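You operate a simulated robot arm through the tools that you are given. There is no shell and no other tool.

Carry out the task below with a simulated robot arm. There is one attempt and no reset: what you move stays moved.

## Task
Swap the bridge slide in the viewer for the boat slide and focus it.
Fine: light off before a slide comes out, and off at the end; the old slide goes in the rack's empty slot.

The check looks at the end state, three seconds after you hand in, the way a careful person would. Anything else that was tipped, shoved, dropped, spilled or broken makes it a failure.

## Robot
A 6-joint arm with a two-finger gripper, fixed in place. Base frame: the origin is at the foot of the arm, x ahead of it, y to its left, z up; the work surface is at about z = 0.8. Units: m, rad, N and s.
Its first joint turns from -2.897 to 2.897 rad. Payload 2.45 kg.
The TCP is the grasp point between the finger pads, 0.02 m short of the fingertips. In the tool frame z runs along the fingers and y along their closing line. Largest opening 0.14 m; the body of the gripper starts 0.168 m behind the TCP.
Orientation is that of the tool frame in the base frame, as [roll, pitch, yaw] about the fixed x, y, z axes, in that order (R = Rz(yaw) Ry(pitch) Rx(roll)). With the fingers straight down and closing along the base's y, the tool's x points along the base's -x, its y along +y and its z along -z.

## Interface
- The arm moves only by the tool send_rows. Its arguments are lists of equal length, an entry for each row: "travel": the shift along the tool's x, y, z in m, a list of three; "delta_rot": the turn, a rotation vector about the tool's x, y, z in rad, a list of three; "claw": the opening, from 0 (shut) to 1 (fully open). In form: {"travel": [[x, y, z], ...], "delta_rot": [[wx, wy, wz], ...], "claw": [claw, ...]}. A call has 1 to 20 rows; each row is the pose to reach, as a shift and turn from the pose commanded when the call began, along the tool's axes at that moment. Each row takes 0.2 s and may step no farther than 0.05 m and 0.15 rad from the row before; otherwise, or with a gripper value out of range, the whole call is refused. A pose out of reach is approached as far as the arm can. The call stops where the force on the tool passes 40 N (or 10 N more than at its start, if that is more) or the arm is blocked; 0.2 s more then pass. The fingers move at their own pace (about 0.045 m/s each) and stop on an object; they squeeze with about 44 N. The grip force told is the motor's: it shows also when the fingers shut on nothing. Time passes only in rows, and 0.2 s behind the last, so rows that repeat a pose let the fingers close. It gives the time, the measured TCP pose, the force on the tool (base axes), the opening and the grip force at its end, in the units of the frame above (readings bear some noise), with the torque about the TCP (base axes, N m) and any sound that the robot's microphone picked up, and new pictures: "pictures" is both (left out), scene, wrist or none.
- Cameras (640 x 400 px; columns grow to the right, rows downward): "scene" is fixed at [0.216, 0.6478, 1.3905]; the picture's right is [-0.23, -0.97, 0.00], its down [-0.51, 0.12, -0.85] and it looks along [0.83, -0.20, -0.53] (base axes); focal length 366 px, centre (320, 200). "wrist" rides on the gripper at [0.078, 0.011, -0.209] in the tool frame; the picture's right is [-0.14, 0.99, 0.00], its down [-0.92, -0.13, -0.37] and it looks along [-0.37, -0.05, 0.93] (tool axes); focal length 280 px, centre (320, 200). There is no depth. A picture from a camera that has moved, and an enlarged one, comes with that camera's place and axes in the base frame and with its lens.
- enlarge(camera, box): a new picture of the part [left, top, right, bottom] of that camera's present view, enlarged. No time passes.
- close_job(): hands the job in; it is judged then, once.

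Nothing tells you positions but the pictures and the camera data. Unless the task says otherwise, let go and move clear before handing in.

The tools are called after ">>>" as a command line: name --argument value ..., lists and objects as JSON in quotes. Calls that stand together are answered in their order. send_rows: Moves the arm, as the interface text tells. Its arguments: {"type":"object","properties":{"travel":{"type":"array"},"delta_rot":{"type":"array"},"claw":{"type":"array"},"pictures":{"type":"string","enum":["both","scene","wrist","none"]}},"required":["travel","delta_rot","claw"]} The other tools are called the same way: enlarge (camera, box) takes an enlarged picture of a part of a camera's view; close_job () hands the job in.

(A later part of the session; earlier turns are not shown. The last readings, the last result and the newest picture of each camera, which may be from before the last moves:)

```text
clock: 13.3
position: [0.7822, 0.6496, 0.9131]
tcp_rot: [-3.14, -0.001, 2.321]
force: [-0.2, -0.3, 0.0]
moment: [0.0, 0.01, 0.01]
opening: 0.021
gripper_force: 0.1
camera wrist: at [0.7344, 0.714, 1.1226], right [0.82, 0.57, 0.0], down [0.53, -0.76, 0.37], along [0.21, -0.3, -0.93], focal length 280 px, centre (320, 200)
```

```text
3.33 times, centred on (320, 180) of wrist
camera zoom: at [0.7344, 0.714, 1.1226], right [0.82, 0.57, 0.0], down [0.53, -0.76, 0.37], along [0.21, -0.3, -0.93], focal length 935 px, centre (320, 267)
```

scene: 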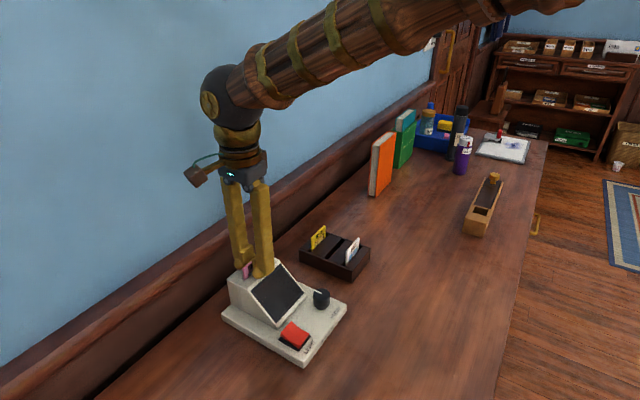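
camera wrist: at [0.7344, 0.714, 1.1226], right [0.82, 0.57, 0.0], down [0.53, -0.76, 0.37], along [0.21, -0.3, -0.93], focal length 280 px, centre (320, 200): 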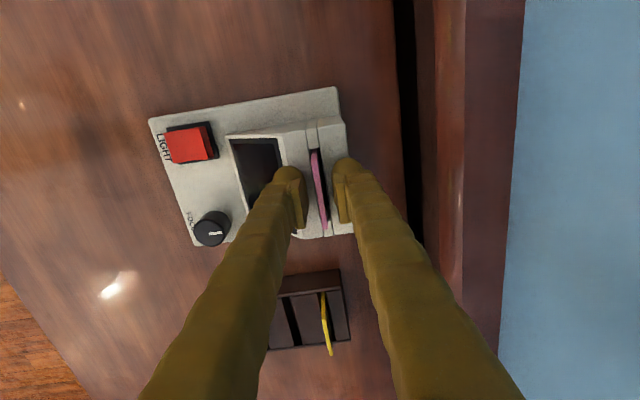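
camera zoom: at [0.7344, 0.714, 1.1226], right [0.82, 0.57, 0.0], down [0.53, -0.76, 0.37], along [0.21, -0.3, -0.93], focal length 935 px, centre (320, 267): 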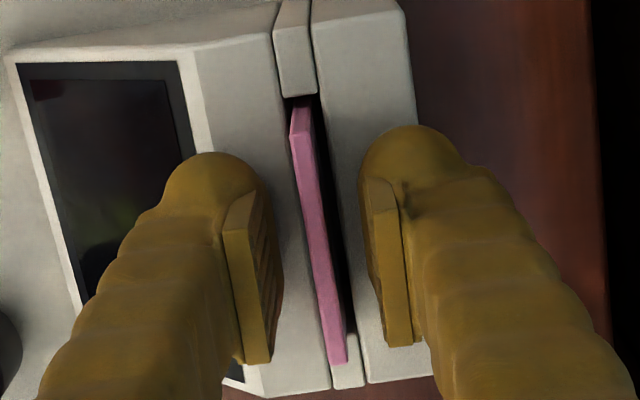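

Centred and free of contact. Closing now.

>>> send_rows --travel '[[0, 0, 0], [0, 0, 0], [0, 0, 0], [0, 0, 0], [0, 0, 0]]' --delta_rot '[[0, 0, 0], [0, 0, 0], [0, 0, 0], [0, 0, 0], [0, 0, 0]]' --claw '[0.1, 0.06, 0.03, 0, 0]'

>>> enlarge --camera "scene" --box '[220, 225, 300, 295]'

>>> enlarge --camera "wrist" --box '[250, 120, 390, 240]'

```text
clock: 14.5
position: [0.7803, 0.651, 0.9141]
tcp_rot: [-3.141, 0.0, 2.32]
force: [-0.2, -0.4, 0.3]
moment: [-0.01, 0.01, 0.05]
opening: 0.0062
gripper_force: 31.9
camera wrist: at [0.7344, 0.714, 1.1228], right [0.82, 0.57, 0.0], down [0.53, -0.76, 0.37], along [0.21, -0.3, -0.93], focal length 280 px, centre (320, 200)
```

scene: 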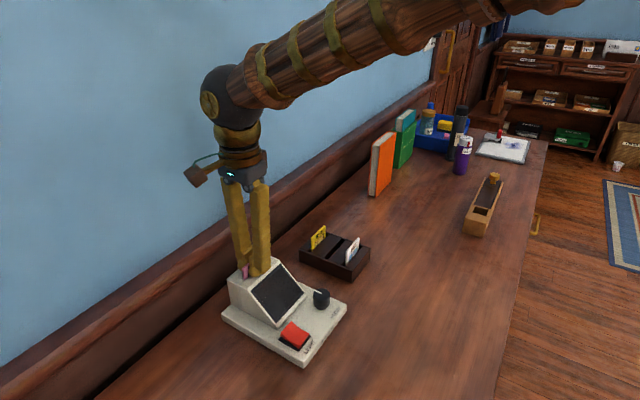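
wrist: 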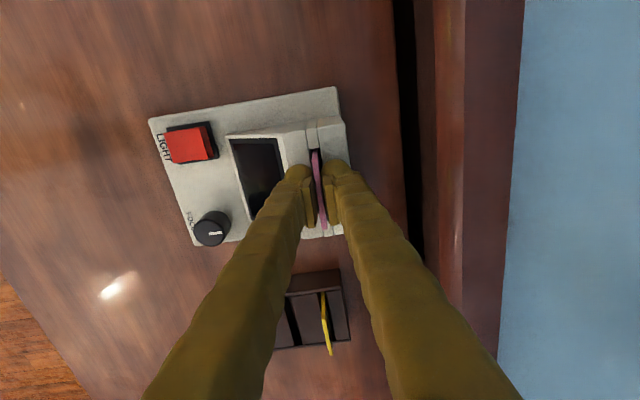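

```text
5.71 times, centred on (260, 260) of scene
camera zoom: at [0.216, 0.6478, 1.3905], right [-0.23, -0.97, 0.0], down [-0.51, 0.12, -0.85], along [0.83, -0.2, -0.53], focal length 2090 px, centre (663, -143)
```

zoom: 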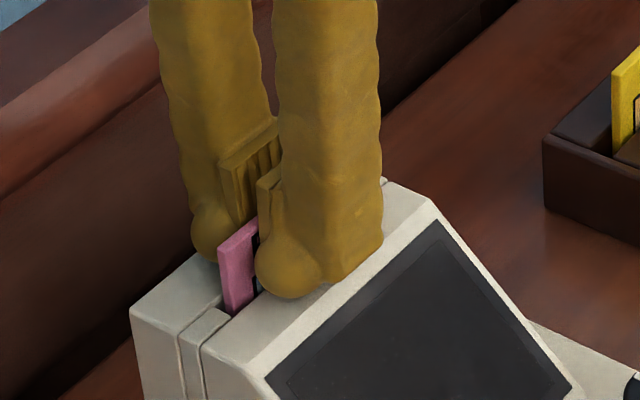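

```text
3.33 times, centred on (320, 180) of wrist
camera zoom: at [0.7344, 0.714, 1.1228], right [0.82, 0.57, 0.0], down [0.53, -0.76, 0.37], along [0.21, -0.3, -0.93], focal length 935 px, centre (320, 267)
```

zoom: 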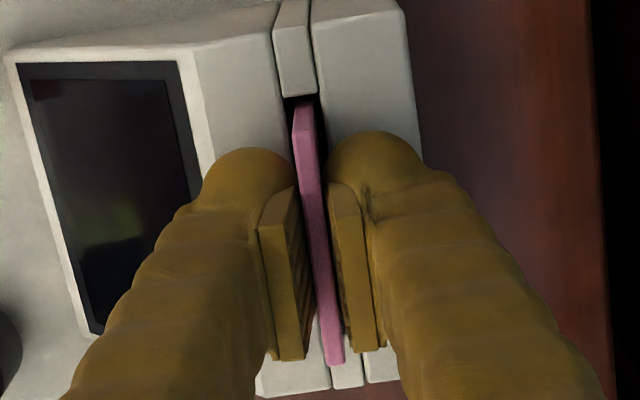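

The slide is gripped (6 mm thick). I'll lift it straight up slowly.

>>> send_rows --travel '[[0, 0, -0.006], [0, 0, -0.014], [0, 0, -0.024], [0, 0, -0.036], [0, 0, -0.05], [0, 0, -0.065], [0, 0, -0.08], [0, 0, -0.1]]' --delta_rot '[[0, 0, 0], [0, 0, 0], [0, 0, 0], [0, 0, 0], [0, 0, 0], [0, 0, 0], [0, 0, 0], [0, 0, 0]]' --claw '[0, 0, 0, 0, 0, 0, 0, 0]'

>>> enlarge --camera "scene" --box '[200, 180, 380, 370]'

```text
clock: 16.3
position: [0.7802, 0.6499, 1.011]
tcp_rot: [3.14, 0.0, 2.321]
force: [0.4, 0.0, -0.3]
moment: [0.0, -0.02, 0.01]
opening: 0.0061
gripper_force: 31.5
camera wrist: at [0.7352, 0.7134, 1.2213], right [0.82, 0.57, 0.0], down [0.53, -0.76, 0.37], along [0.21, -0.3, -0.93], focal length 280 px, centre (320, 200)
```

scene: 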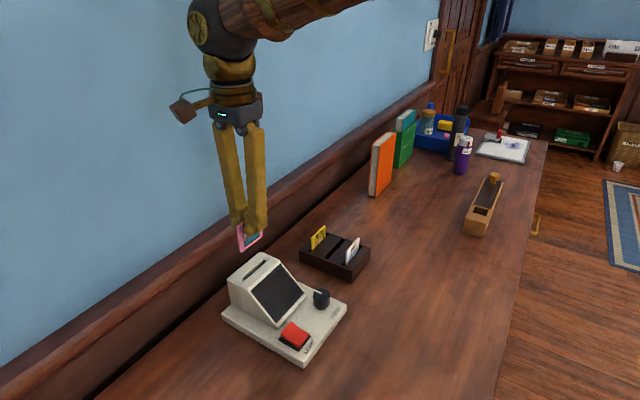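
wrist: 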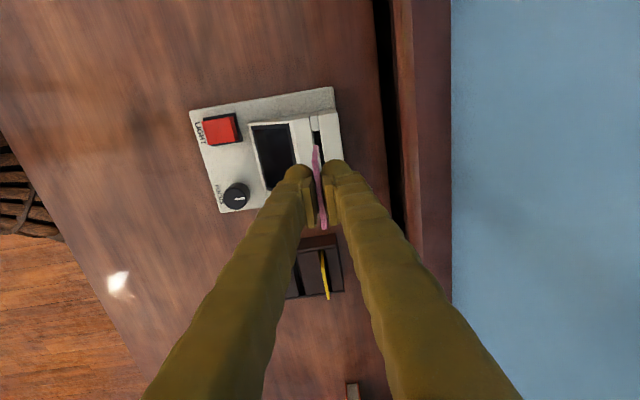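

```text
2.11 times, centred on (290, 275) of scene
camera zoom: at [0.216, 0.6478, 1.3905], right [-0.23, -0.97, 0.0], down [-0.51, 0.12, -0.85], along [0.83, -0.2, -0.53], focal length 770 px, centre (383, 42)
```

zoom: 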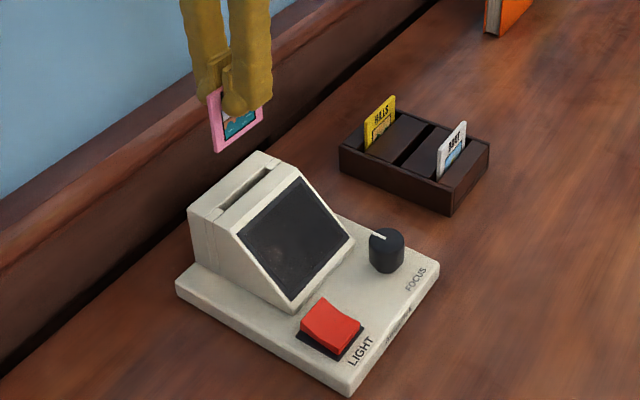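

The bridge slide is out. I'll carry it over the rack's empty middle slot, centred at about (0.876, 0.453), and hover to check.

>>> send_rows --travel '[[-0.03, -0.0085, 0], [-0.065, -0.019, 0], [-0.1, -0.03, 0], [-0.14, -0.042, 0.01], [-0.18, -0.054, 0.02], [-0.2104, -0.0639, 0.035], [-0.2104, -0.0639, 0.054], [-0.2104, -0.0639, 0.054]]' --delta_rot '[[0, 0, 0], [0, 0, -0.015], [0, 0, -0.015], [0, 0, -0.015], [0, 0, -0.015], [0, 0, -0.015], [0, 0, -0.015], [0, 0, -0.015]]' --claw '[0, 0, 0, 0, 0, 0, 0, 0]'

>>> enlarge --camera "scene" --box '[280, 190, 390, 290]'

>>> enlarge --camera "wrist" --box '[240, 100, 400, 240]'

```text
clock: 18.1
position: [0.8775, 0.4536, 0.9577]
tcp_rot: [3.138, -0.001, 2.335]
force: [-1.3, -0.6, 0.0]
moment: [0.0, 0.0, -0.02]
opening: 0.0063
gripper_force: 31.5
camera wrist: at [0.8307, 0.5155, 1.1673], right [0.81, 0.59, 0.0], down [0.54, -0.75, 0.37], along [0.22, -0.3, -0.93], focal length 280 px, centre (320, 200)
```

scene: 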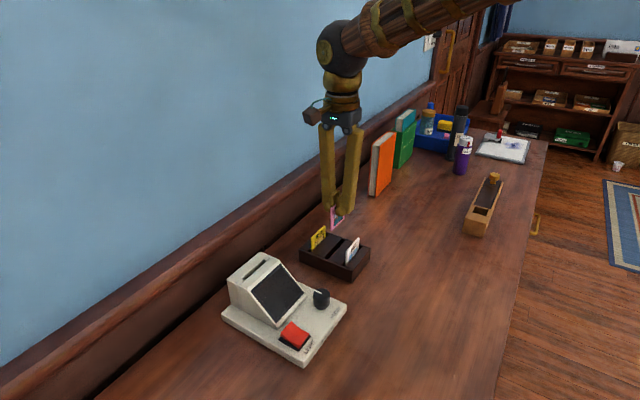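
wrist: 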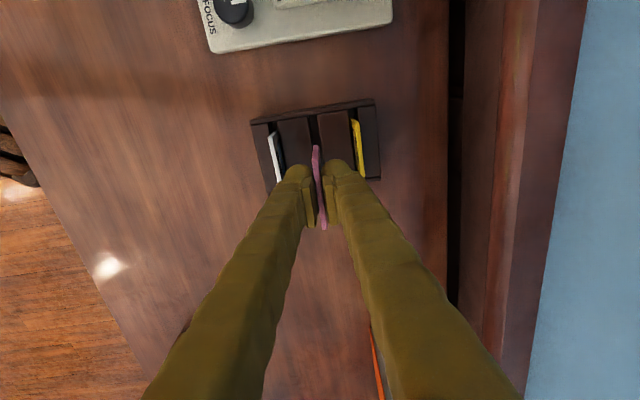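

```text
4.00 times, centred on (335, 240) of scene
camera zoom: at [0.216, 0.6478, 1.3905], right [-0.23, -0.97, 0.0], down [-0.51, 0.12, -0.85], along [0.83, -0.2, -0.53], focal length 1463 px, centre (260, 40)
```

zoom: 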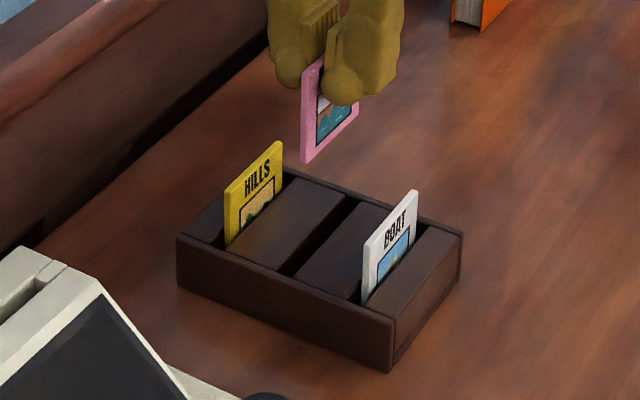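

```text
2.86 times, centred on (320, 170) of wrist
camera zoom: at [0.8307, 0.5155, 1.1673], right [0.81, 0.59, 0.0], down [0.54, -0.75, 0.37], along [0.22, -0.3, -0.93], focal length 801 px, centre (320, 286)
```

zoom: 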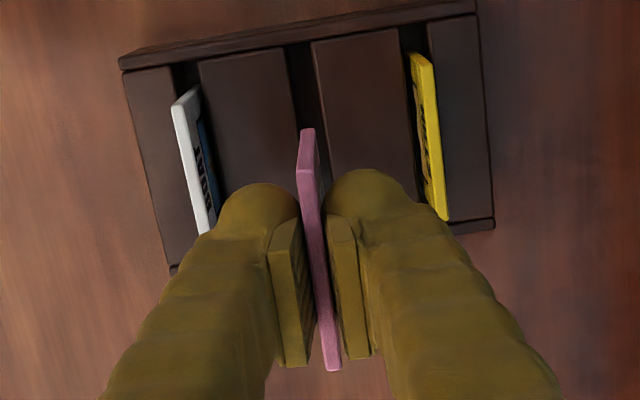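

The slide hovers above the middle slot. I'll zoom in to measure the slot against the slide plane.

>>> enlarge --camera "wrist" --box '[285, 105, 355, 165]'

>>> enlarge --camera "wrist" --box '[300, 140, 340, 240]'

```text
6.67 times, centred on (320, 135) of wrist
camera zoom: at [0.8307, 0.5155, 1.1673], right [0.81, 0.59, 0.0], down [0.54, -0.75, 0.37], along [0.22, -0.3, -0.93], focal length 1869 px, centre (320, 633)
```

zoom: 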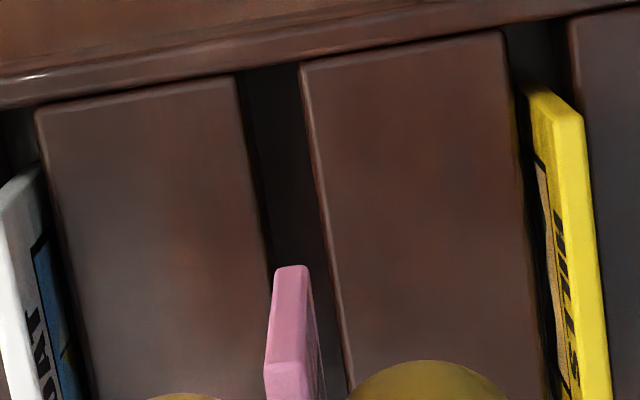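

```text
4.00 times, centred on (320, 190) of wrist
camera zoom: at [0.8307, 0.5155, 1.1673], right [0.81, 0.59, 0.0], down [0.54, -0.75, 0.37], along [0.22, -0.3, -0.93], focal length 1122 px, centre (320, 240)
```

zoom: 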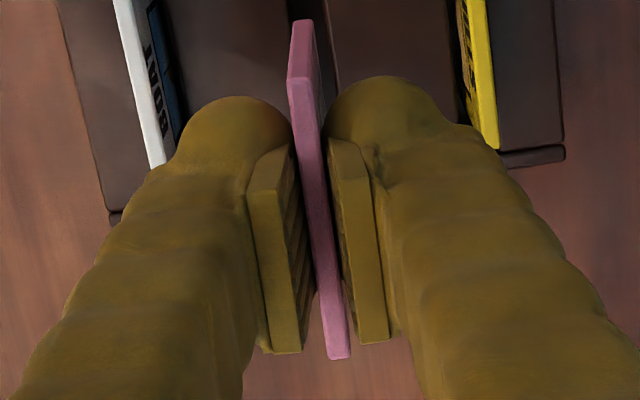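

The slot is about 11.7 mm wide for a 6 mm slide. A 1–2 mm shift and a 0.02 rad turn are needed, then I'll lower until the slide's bottom edge is just above the rim.

>>> send_rows --travel '[[0.006, -0.0012, 0], [0.006, -0.0012, 0.025], [0.006, -0.0012, 0.045], [0.006, -0.0012, 0.058], [0.006, -0.0012, 0.058]]' --delta_rot '[[0, 0, -0.02], [0, 0, -0.02], [0, 0, -0.02], [0, 0, -0.02], [0, 0, -0.02]]' --claw '[0, 0, 0, 0, 0]'

>>> enlarge --camera "scene" --box '[290, 210, 380, 285]'

>>> enlarge --camera "wrist" --box '[285, 105, 355, 165]'

```text
clock: 19.3
position: [0.8727, 0.4576, 0.8995]
tcp_rot: [-3.14, -0.001, 2.354]
force: [0.9, -0.8, -0.6]
moment: [0.03, 0.01, 0.01]
opening: 0.006
gripper_force: 31.5
camera wrist: at [0.8236, 0.5187, 1.1099], right [0.8, 0.6, 0.0], down [0.56, -0.74, 0.37], along [0.22, -0.29, -0.93], focal length 280 px, centre (320, 200)
```

scene: 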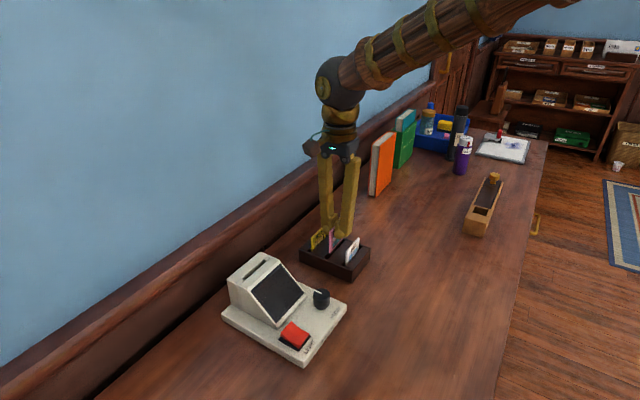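
wrist: 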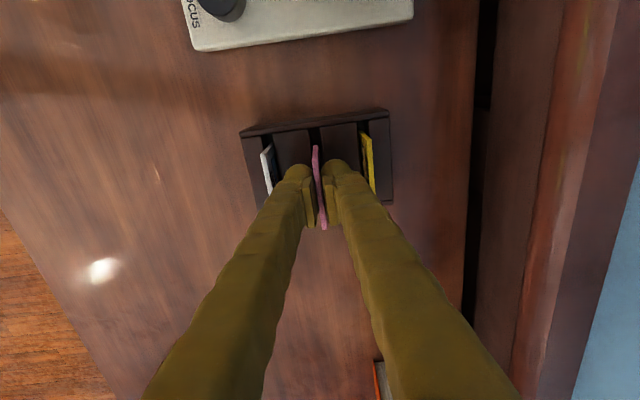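

```text
5.33 times, centred on (335, 248) of scene
camera zoom: at [0.216, 0.6478, 1.3905], right [-0.23, -0.97, 0.0], down [-0.51, 0.12, -0.85], along [0.83, -0.2, -0.53], focal length 1951 px, centre (240, -53)
```

zoom: 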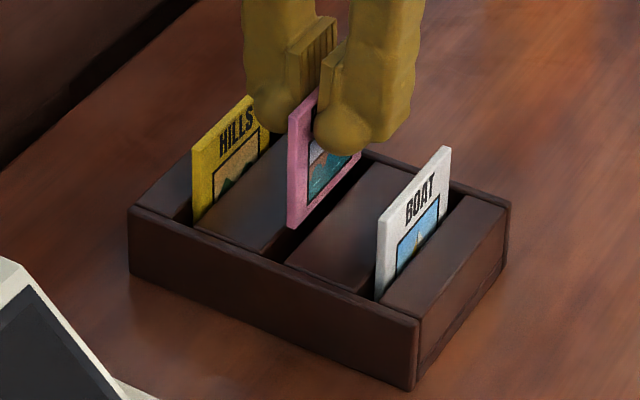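

```text
6.67 times, centred on (320, 135) of wrist
camera zoom: at [0.8236, 0.5187, 1.1099], right [0.8, 0.6, 0.0], down [0.56, -0.74, 0.37], along [0.22, -0.29, -0.93], focal length 1869 px, centre (320, 633)
```

zoom: 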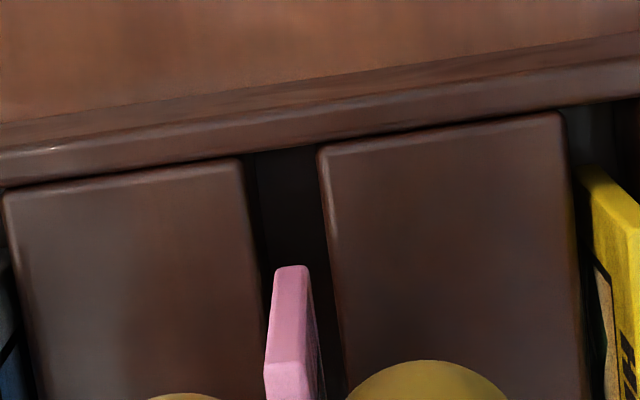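

The slide is centred over the slot. I'll lower it most of the way in.

>>> send_rows --travel '[[0, 0, 0.008], [0, 0, 0.015], [0, 0, 0.022], [0, 0, 0.028], [0, 0, 0.032]]' --delta_rot '[[0, 0, 0], [0, 0, 0], [0, 0, 0], [0, 0, 0], [0, 0, 0]]' --claw '[0, 0, 0, 0, 0]'

>>> enlarge --camera "scene" --box '[290, 210, 380, 285]'

>>> enlarge --camera "wrist" --box '[265, 115, 375, 215]'

```text
clock: 20.5
position: [0.8717, 0.4565, 0.8684]
tcp_rot: [3.141, -0.002, 2.352]
force: [-1.0, -0.5, 0.1]
moment: [0.01, 0.01, 0.01]
opening: 0.006
gripper_force: 32.3
camera wrist: at [0.8235, 0.5179, 1.0784], right [0.8, 0.6, 0.0], down [0.56, -0.74, 0.37], along [0.22, -0.29, -0.93], focal length 280 px, centre (320, 200)
```

scene: 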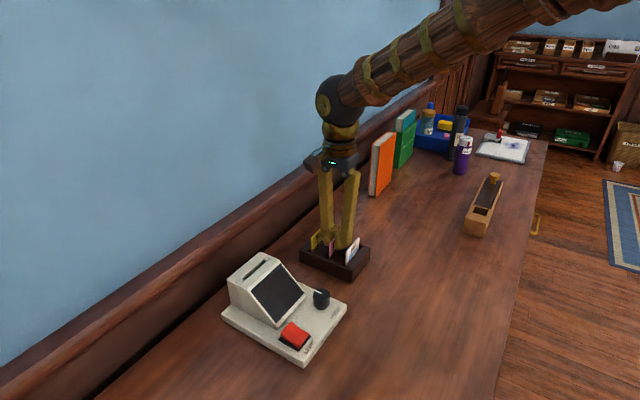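
wrist: 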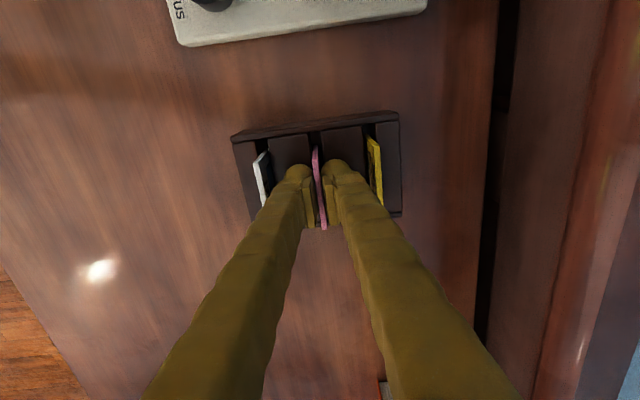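

```text
5.33 times, centred on (335, 248) of scene
camera zoom: at [0.216, 0.6478, 1.3905], right [-0.23, -0.97, 0.0], down [-0.51, 0.12, -0.85], along [0.83, -0.2, -0.53], focal length 1951 px, centre (240, -53)
```

zoom: 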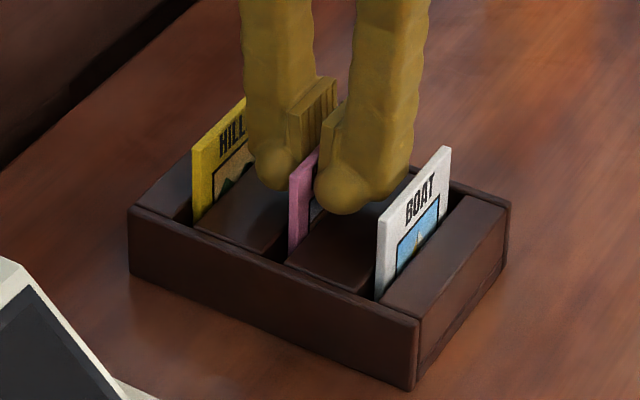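

```text
4.00 times, centred on (320, 165) of wrist
camera zoom: at [0.8235, 0.5179, 1.0784], right [0.8, 0.6, 0.0], down [0.56, -0.74, 0.37], along [0.22, -0.29, -0.93], focal length 1122 px, centre (320, 340)
```

zoom: 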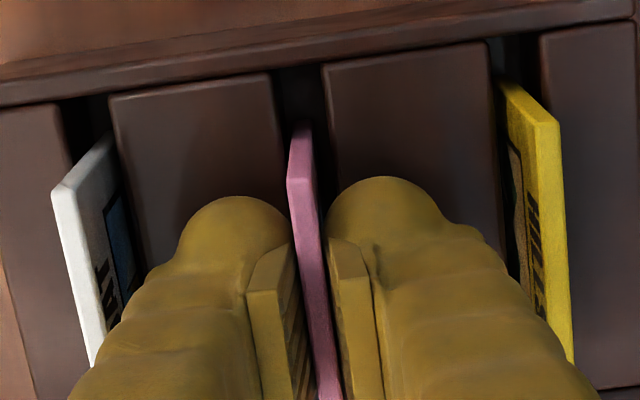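

It's nearly seated, with no contact force yet. I'll step down a few more millimetres until it touches.

>>> send_rows --travel '[[0, 0, 0.002], [0, 0, 0.003]]' --delta_rot '[[0, 0, 0], [0, 0, 0]]' --claw '[0, 0]' --pictures "none"

```text
clock: 21.1
position: [0.8724, 0.4553, 0.8667]
tcp_rot: [3.139, -0.001, 2.354]
force: [-0.2, 0.4, 7.6]
moment: [-0.01, -0.02, 0.0]
opening: 0.0059
gripper_force: 31.7
```

The force rose to 7.6 N, so the slide is resting on the rack floor. I'll open slightly and rise.

>>> send_rows --travel '[[0, 0, 0], [0, 0, 0], [0, 0, 0], [0, 0, -0.02], [0, 0, -0.05], [0, 0, -0.09]]' --delta_rot '[[0, 0, 0], [0, 0, 0], [0, 0, 0], [0, 0, 0], [0, 0, 0], [0, 0, 0]]' --claw '[0.05, 0.1, 0.13, 0.15, 0.2, 0.25]'

>>> enlarge --camera "scene" --box '[290, 210, 380, 285]'

>>> enlarge --camera "wrist" --box '[240, 100, 400, 200]'

```text
clock: 22.5
position: [0.8713, 0.4574, 0.9573]
tcp_rot: [-3.141, -0.001, 2.353]
force: [-0.3, -0.2, 0.0]
moment: [-0.02, 0.02, 0.0]
opening: 0.0351
gripper_force: 0.0
camera wrist: at [0.8237, 0.5185, 1.1661], right [0.8, 0.6, 0.0], down [0.56, -0.74, 0.37], along [0.22, -0.29, -0.93], focal length 280 px, centre (320, 200)
```

scene: 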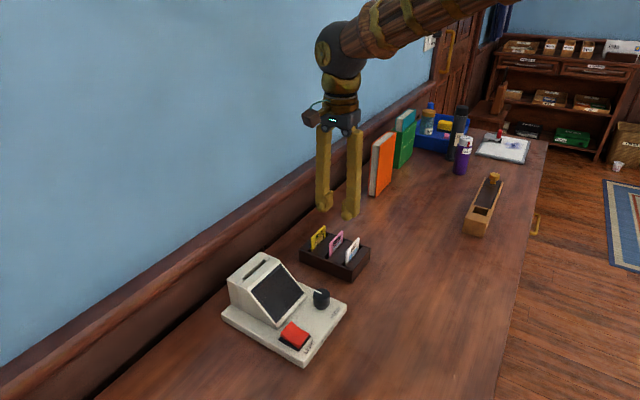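
wrist: 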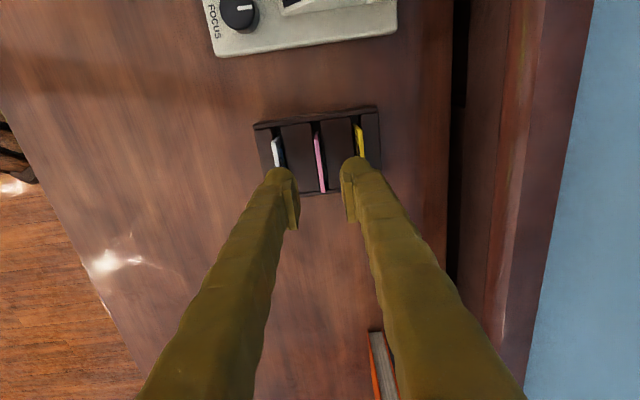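

```text
5.33 times, centred on (335, 248) of scene
camera zoom: at [0.216, 0.6478, 1.3905], right [-0.23, -0.97, 0.0], down [-0.51, 0.12, -0.85], along [0.83, -0.2, -0.53], focal length 1951 px, centre (240, -53)
```

zoom: 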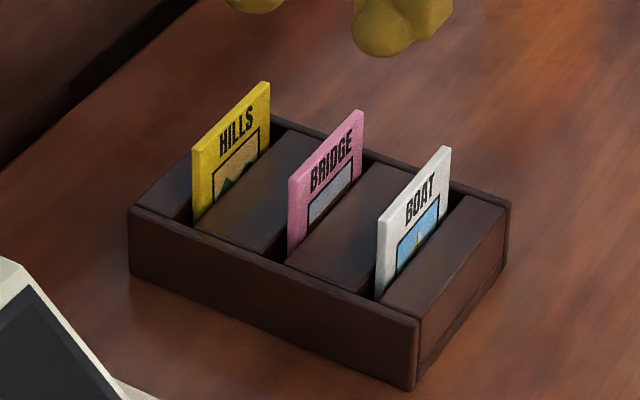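

```text
4.00 times, centred on (320, 150) of wrist
camera zoom: at [0.8237, 0.5185, 1.1661], right [0.8, 0.6, 0.0], down [0.56, -0.74, 0.37], along [0.22, -0.29, -0.93], focal length 1122 px, centre (320, 400)
```

zoom: 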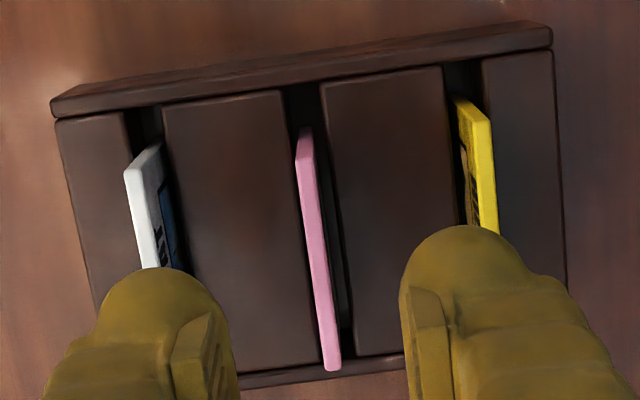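

Bridge is seated level with the others in the middle slot. Next I'll measure the boat slide for the grasp.

>>> enlarge --camera "wrist" --box '[262, 125, 312, 175]'

>>> enlarge --camera "scene" --box '[335, 230, 375, 270]'

```text
8.00 times, centred on (287, 150) of wrist
camera zoom: at [0.8237, 0.5185, 1.1661], right [0.8, 0.6, 0.0], down [0.56, -0.74, 0.37], along [0.22, -0.29, -0.93], focal length 2243 px, centre (584, 600)
```

zoom: 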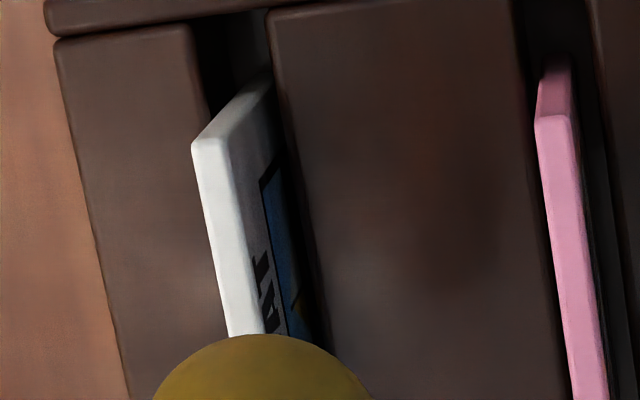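

```text
10.00 times, centred on (355, 250) of scene
camera zoom: at [0.216, 0.6478, 1.3905], right [-0.23, -0.97, 0.0], down [-0.51, 0.12, -0.85], along [0.83, -0.2, -0.53], focal length 3658 px, centre (-30, -300)
```

zoom: 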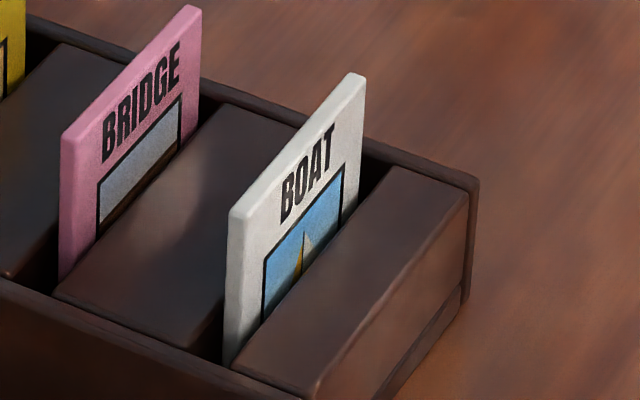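

The boat slide is 46.5 mm toward the front of the current grasp line. I'll move over it with a narrow opening, so I stay clear of bridge, and lower partway to check.

>>> send_rows --travel '[[0.001, -0.02, 0], [0.0027, -0.0465, 0], [0.0027, -0.0465, 0.02], [0.0027, -0.0465, 0.045], [0.0027, -0.0465, 0.06], [0.0027, -0.0465, 0.06]]' --delta_rot '[[0, 0, 0.01], [0, 0, 0.012], [0, 0, 0.012], [0, 0, 0.012], [0, 0, 0.012], [0, 0, 0.012]]' --claw '[0.15, 0.15, 0.15, 0.15, 0.15, 0.15]'

>>> enlarge --camera "scene" --box '[300, 200, 390, 275]'

>>> enlarge --camera "wrist" --box '[265, 115, 375, 215]'

```text
clock: 23.9
position: [0.8362, 0.4271, 0.8956]
tcp_rot: [3.141, 0.001, 2.345]
force: [-0.3, 0.1, -0.1]
moment: [0.02, 0.02, 0.0]
opening: 0.0212
gripper_force: 0.2
camera wrist: at [0.7887, 0.4884, 1.1059], right [0.81, 0.59, 0.0], down [0.55, -0.75, 0.37], along [0.22, -0.3, -0.93], focal length 280 px, centre (320, 200)
```

scene: 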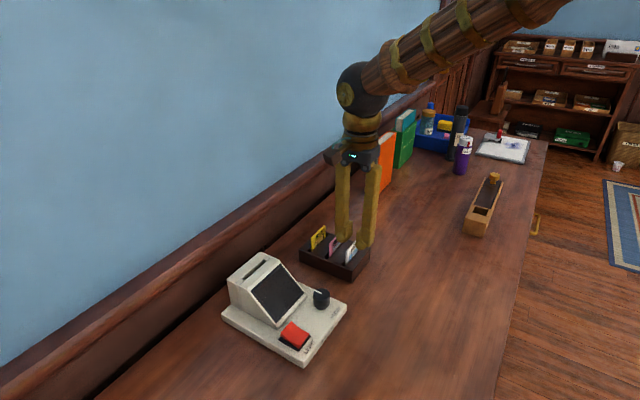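
wrist: 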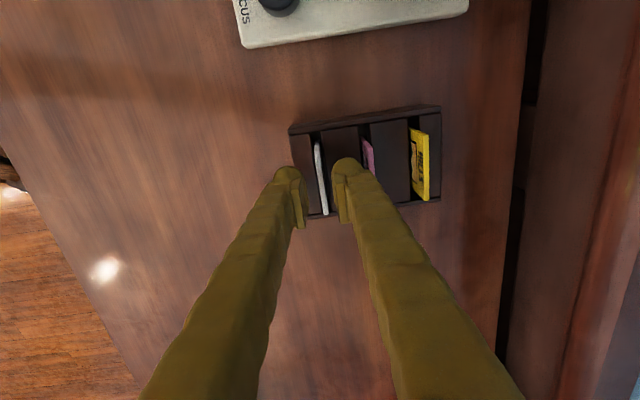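

```text
5.33 times, centred on (345, 238) of scene
camera zoom: at [0.216, 0.6478, 1.3905], right [-0.23, -0.97, 0.0], down [-0.51, 0.12, -0.85], along [0.83, -0.2, -0.53], focal length 1951 px, centre (187, 0)
```

zoom: 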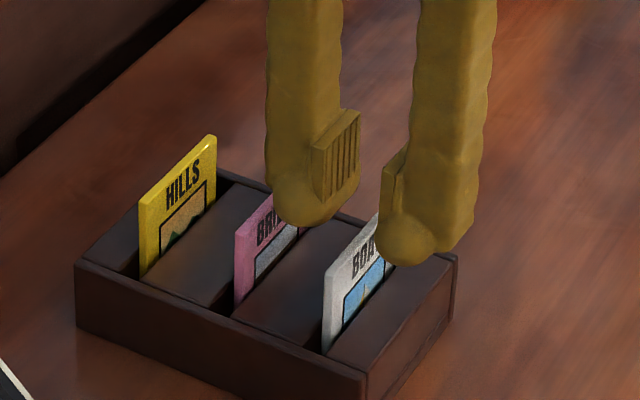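

```text
4.00 times, centred on (320, 165) of wrist
camera zoom: at [0.7887, 0.4884, 1.1059], right [0.81, 0.59, 0.0], down [0.55, -0.75, 0.37], along [0.22, -0.3, -0.93], focal length 1122 px, centre (320, 340)
```

zoom: 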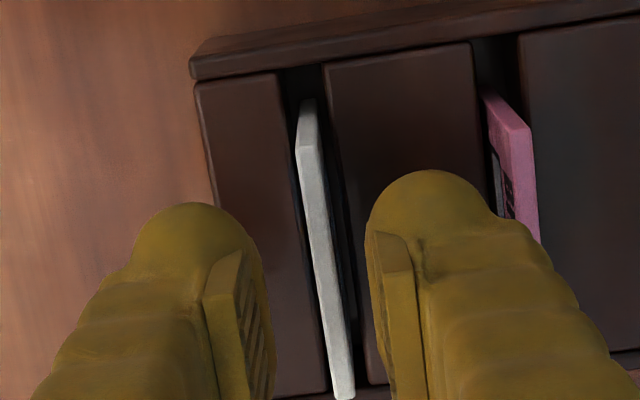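

The boat slide lies about 1.2 mm off the grip centreline. I'll correct that, lower to grasp height and check the force.

>>> send_rows --travel '[[0, 0.0012, 0.005], [0, 0.0012, 0.014], [0, 0.0012, 0.022], [0, 0.0012, 0.0275], [0, 0.0012, 0.0275]]' --delta_rot '[[0, 0, 0], [0, 0, 0], [0, 0, 0], [0, 0, 0], [0, 0, 0]]' --claw '[0.15, 0.15, 0.15, 0.15, 0.15]'

>>> enlarge --camera "wrist" --box '[265, 115, 375, 215]'

>>> enlarge --camera "scene" --box '[300, 200, 390, 275]'

```text
clock: 25.1
position: [0.8374, 0.4266, 0.8691]
tcp_rot: [-3.14, -0.001, 2.343]
force: [-0.4, -0.2, -0.9]
moment: [-0.02, -0.01, 0.02]
opening: 0.021
gripper_force: 0.0
camera wrist: at [0.7899, 0.489, 1.0782], right [0.81, 0.59, 0.0], down [0.55, -0.75, 0.37], along [0.22, -0.3, -0.93], focal length 280 px, centre (320, 200)
```

scene: 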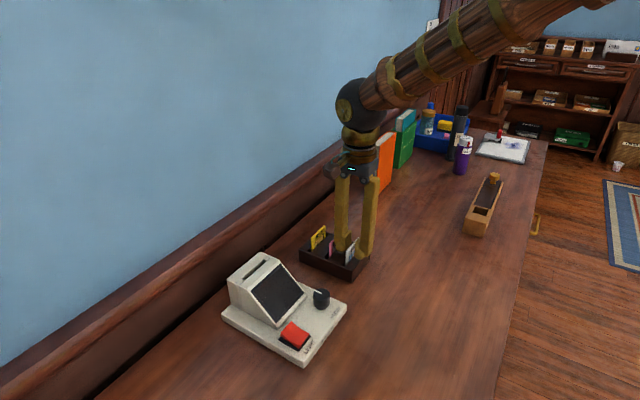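
wrist: 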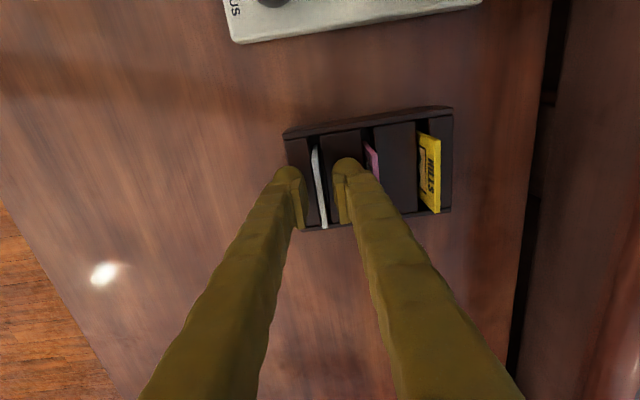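

```text
4.00 times, centred on (320, 165) of wrist
camera zoom: at [0.7899, 0.489, 1.0782], right [0.81, 0.59, 0.0], down [0.55, -0.75, 0.37], along [0.22, -0.3, -0.93], focal length 1122 px, centre (320, 340)
```

zoom: 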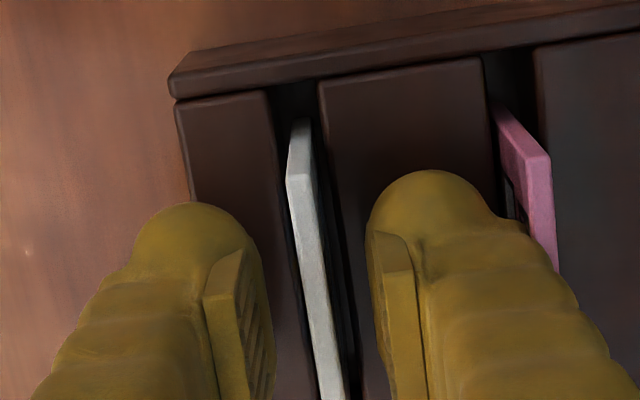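

```text
5.33 times, centred on (345, 238) of scene
camera zoom: at [0.216, 0.6478, 1.3905], right [-0.23, -0.97, 0.0], down [-0.51, 0.12, -0.85], along [0.83, -0.2, -0.53], focal length 1951 px, centre (187, 0)
```

zoom: 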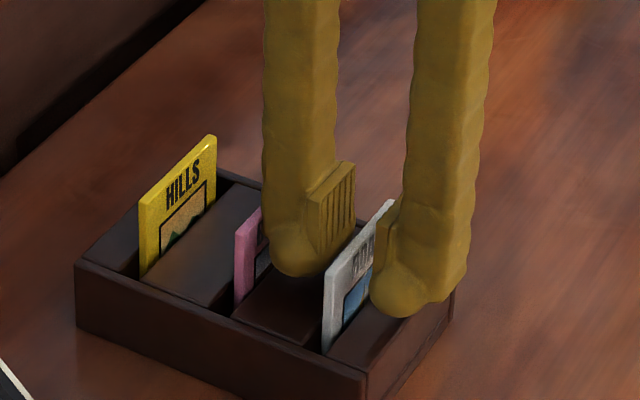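

The fingers straddle the boat slide and it's centred. I'll close and lift.

>>> send_rows --travel '[[0, 0, 0], [0, 0, 0], [0, 0, 0], [0, 0, 0], [0, 0, 0]]' --delta_rot '[[0, 0, 0], [0, 0, 0], [0, 0, 0], [0, 0, 0], [0, 0, 0]]' --claw '[0.1, 0.06, 0.03, 0, 0]'

>>> enlarge --camera "wrist" --box '[265, 115, 375, 240]'

```text
clock: 26.3
position: [0.8371, 0.4275, 0.8689]
tcp_rot: [3.141, -0.001, 2.343]
force: [-0.1, 0.0, -0.1]
moment: [0.01, 0.0, -0.01]
opening: 0.0059
gripper_force: 32.0
camera wrist: at [0.7899, 0.4889, 1.0783], right [0.81, 0.59, 0.0], down [0.55, -0.75, 0.37], along [0.22, -0.3, -0.93], focal length 280 px, centre (320, 200)
```

scene: 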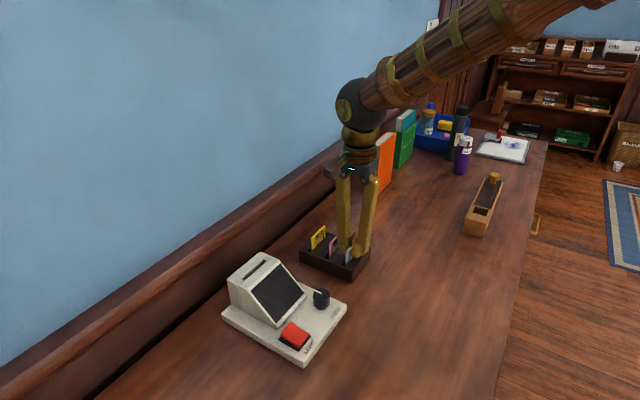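
wrist: 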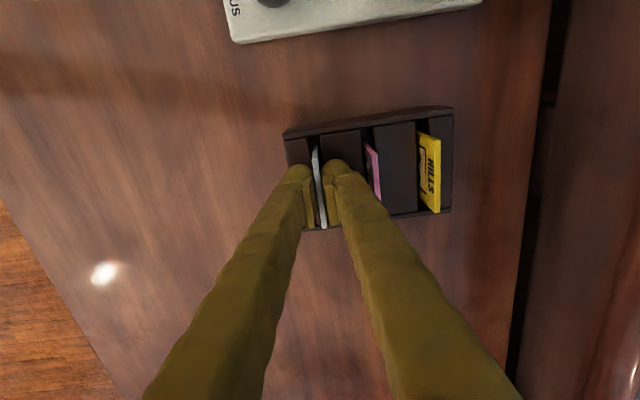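

```text
3.20 times, centred on (320, 178) of wrist
camera zoom: at [0.7899, 0.4889, 1.0783], right [0.81, 0.59, 0.0], down [0.55, -0.75, 0.37], along [0.22, -0.3, -0.93], focal length 897 px, centre (320, 272)
```

zoom: 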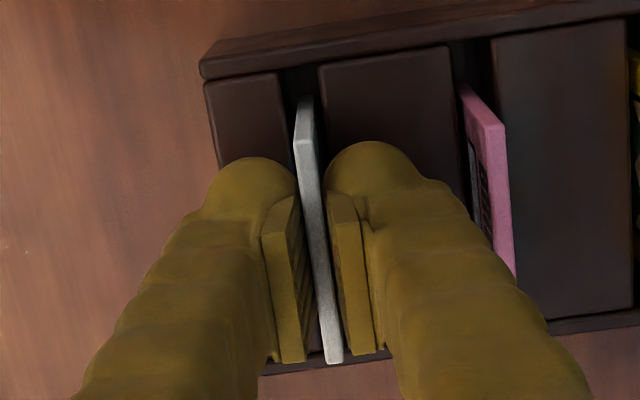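

The boat is gripped. I'll lift it straight up and carry it to the hover pose above the viewer slot where I pulled the bridge slide.

>>> send_rows --travel '[[0, 0, -0.008], [0, 0, -0.02], [0, 0, -0.04], [0, 0, -0.07], [0, 0, -0.1], [0, 0, -0.12], [0.03, 0.0172, -0.13], [0.065, 0.0373, -0.1345], [0.1, 0.0574, -0.1345], [0.135, 0.0775, -0.1345], [0.17, 0.0975, -0.1345], [0.2008, 0.1152, -0.1345], [0.2008, 0.1152, -0.1345]]' --delta_rot '[[0, 0, 0], [0, 0, 0], [0, 0, 0], [0, 0, 0], [0, 0, 0], [0, 0, 0], [0, 0, 0.01], [0, 0, 0.023], [0, 0, 0.023], [0, 0, 0.023], [0, 0, 0.023], [0, 0, 0.023], [0, 0, 0.023]]' --claw '[0, 0, 0, 0, 0, 0, 0, 0, 0, 0, 0, 0, 0]'

>>> enlarge --camera "scene" --box '[220, 190, 320, 300]'

>>> enlarge --camera "wrist" --box '[285, 95, 355, 165]'

>>> enlarge --camera "wrist" --box '[290, 130, 350, 240]'

```text
clock: 29.1
position: [0.781, 0.6508, 1.0029]
tcp_rot: [3.138, 0.0, 2.32]
force: [-0.1, -0.1, -0.2]
moment: [0.06, 0.01, -0.02]
opening: 0.0057
gripper_force: 31.6
camera wrist: at [0.7337, 0.7145, 1.213], right [0.82, 0.57, 0.0], down [0.53, -0.76, 0.37], along [0.21, -0.3, -0.93], focal length 280 px, centre (320, 200)
```

scene: 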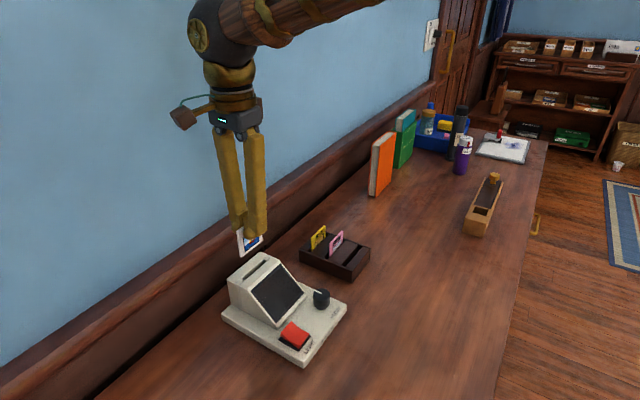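
wrist: 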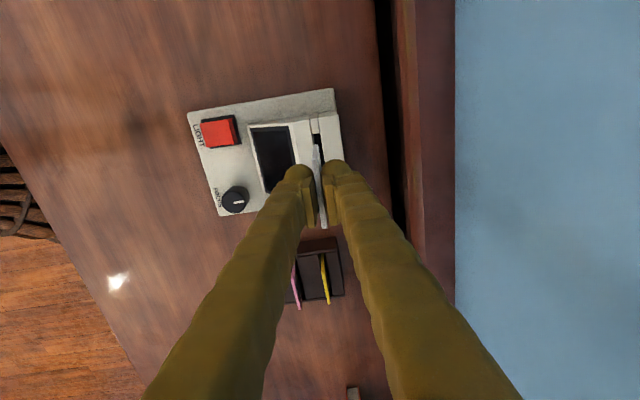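

```text
3.64 times, centred on (270, 245) of scene
camera zoom: at [0.216, 0.6478, 1.3905], right [-0.23, -0.97, 0.0], down [-0.51, 0.12, -0.85], along [0.83, -0.2, -0.53], focal length 1330 px, centre (502, 36)
```

zoom: 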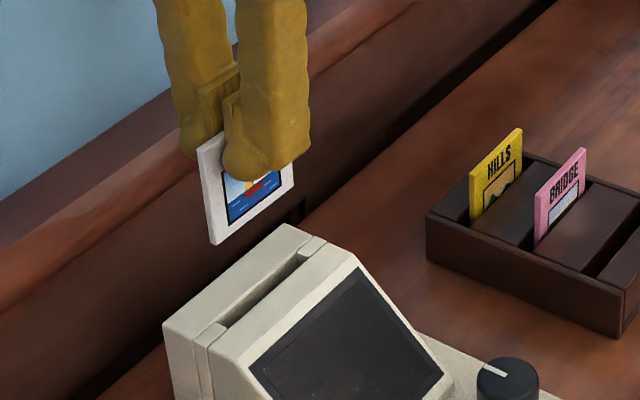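

```text
5.71 times, centred on (320, 130) of wrist
camera zoom: at [0.7337, 0.7145, 1.213], right [0.82, 0.57, 0.0], down [0.53, -0.76, 0.37], along [0.21, -0.3, -0.93], focal length 1602 px, centre (320, 600)
```

zoom: 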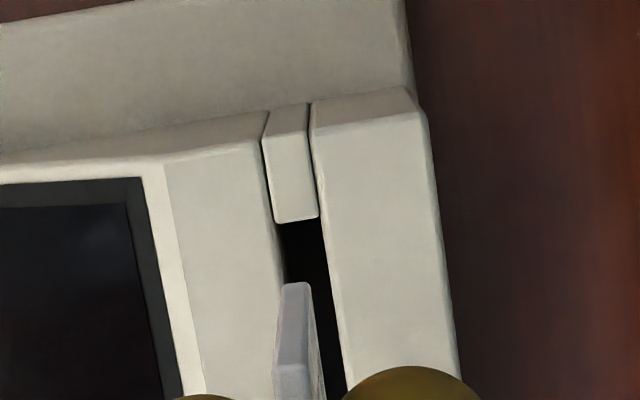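

```text
3.64 times, centred on (320, 185) of wrist
camera zoom: at [0.7337, 0.7145, 1.213], right [0.82, 0.57, 0.0], down [0.53, -0.76, 0.37], along [0.21, -0.3, -0.93], focal length 1020 px, centre (320, 254)
```

zoom: 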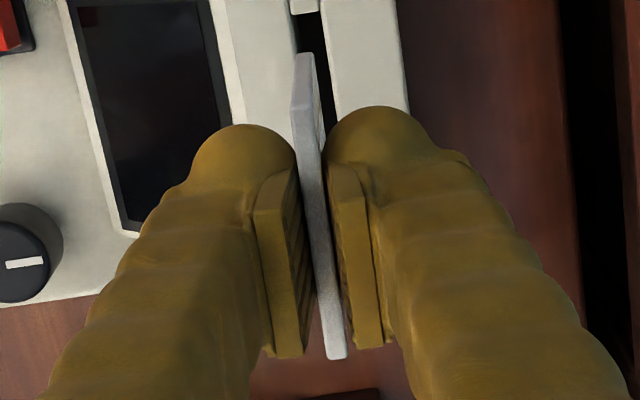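

The slot lines up to within about 0.5 mm. I'll lower until the slide's bottom edge is just above the slot and check again.

>>> send_rows --travel '[[0, 0.0005, 0.015], [0, 0.0005, 0.03], [0, 0.0005, 0.042], [0, 0.0005, 0.042]]' --delta_rot '[[0, 0, 0], [0, 0, 0], [0, 0, 0], [0, 0, 0]]' --claw '[0, 0, 0, 0]'

>>> enlarge --camera "scene" --box '[220, 220, 300, 300]'

>>> enlarge --camera "wrist" --box '[285, 95, 355, 165]'

```text
clock: 30.1
position: [0.7811, 0.6508, 0.9612]
tcp_rot: [3.141, 0.001, 2.319]
force: [0.0, 0.5, -0.5]
moment: [-0.01, 0.04, -0.01]
opening: 0.0064
gripper_force: 32.5
camera wrist: at [0.7353, 0.7148, 1.1711], right [0.82, 0.57, 0.0], down [0.53, -0.76, 0.37], along [0.21, -0.3, -0.93], focal length 280 px, centre (320, 200)
```

scene: 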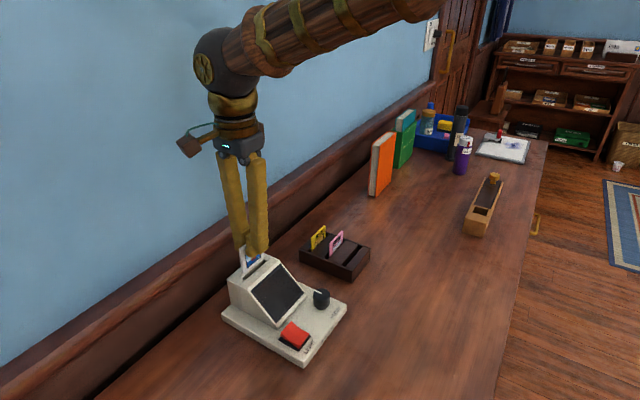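
wrist: 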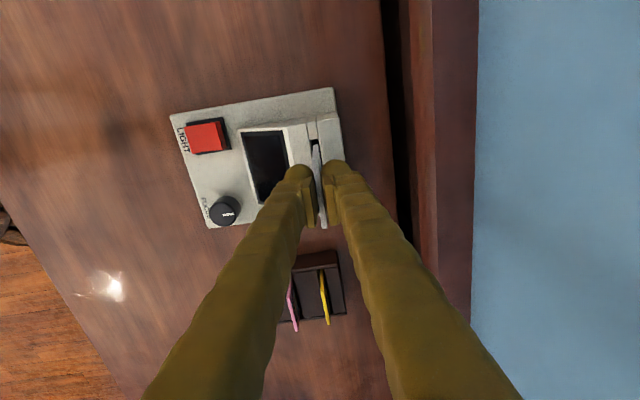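

```text
5.00 times, centred on (260, 260) of scene
camera zoom: at [0.216, 0.6478, 1.3905], right [-0.23, -0.97, 0.0], down [-0.51, 0.12, -0.85], along [0.83, -0.2, -0.53], focal length 1829 px, centre (620, -100)
```

zoom: 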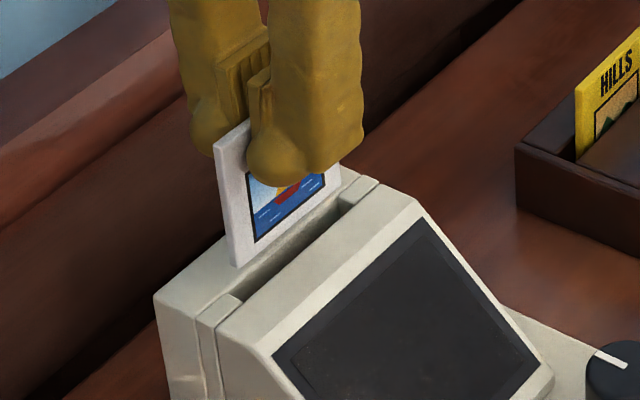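

```text
5.71 times, centred on (320, 130) of wrist
camera zoom: at [0.7353, 0.7148, 1.1711], right [0.82, 0.57, 0.0], down [0.53, -0.76, 0.37], along [0.21, -0.3, -0.93], focal length 1602 px, centre (320, 600)
```

zoom: 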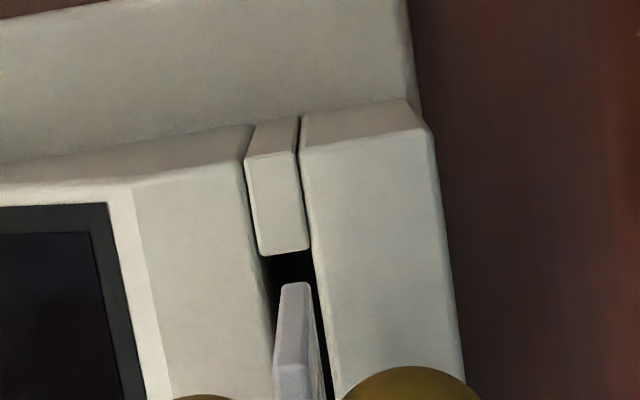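

>>> enlarge --camera "wrist" --box '[302, 130, 332, 170]'

```text
10.00 times, centred on (317, 150) of wrist
camera zoom: at [0.7353, 0.7148, 1.1711], right [0.82, 0.57, 0.0], down [0.53, -0.76, 0.37], along [0.21, -0.3, -0.93], focal length 2804 px, centre (350, 700)
```

zoom: 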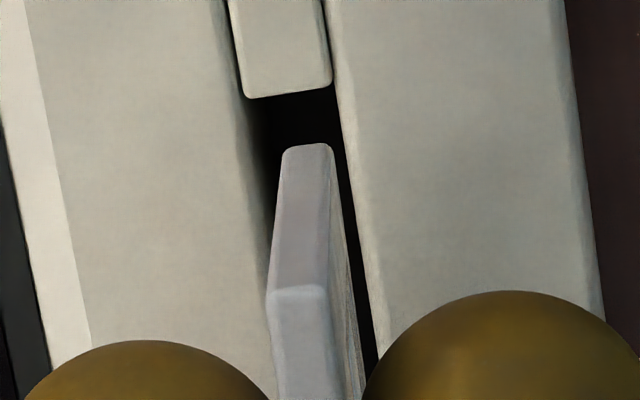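

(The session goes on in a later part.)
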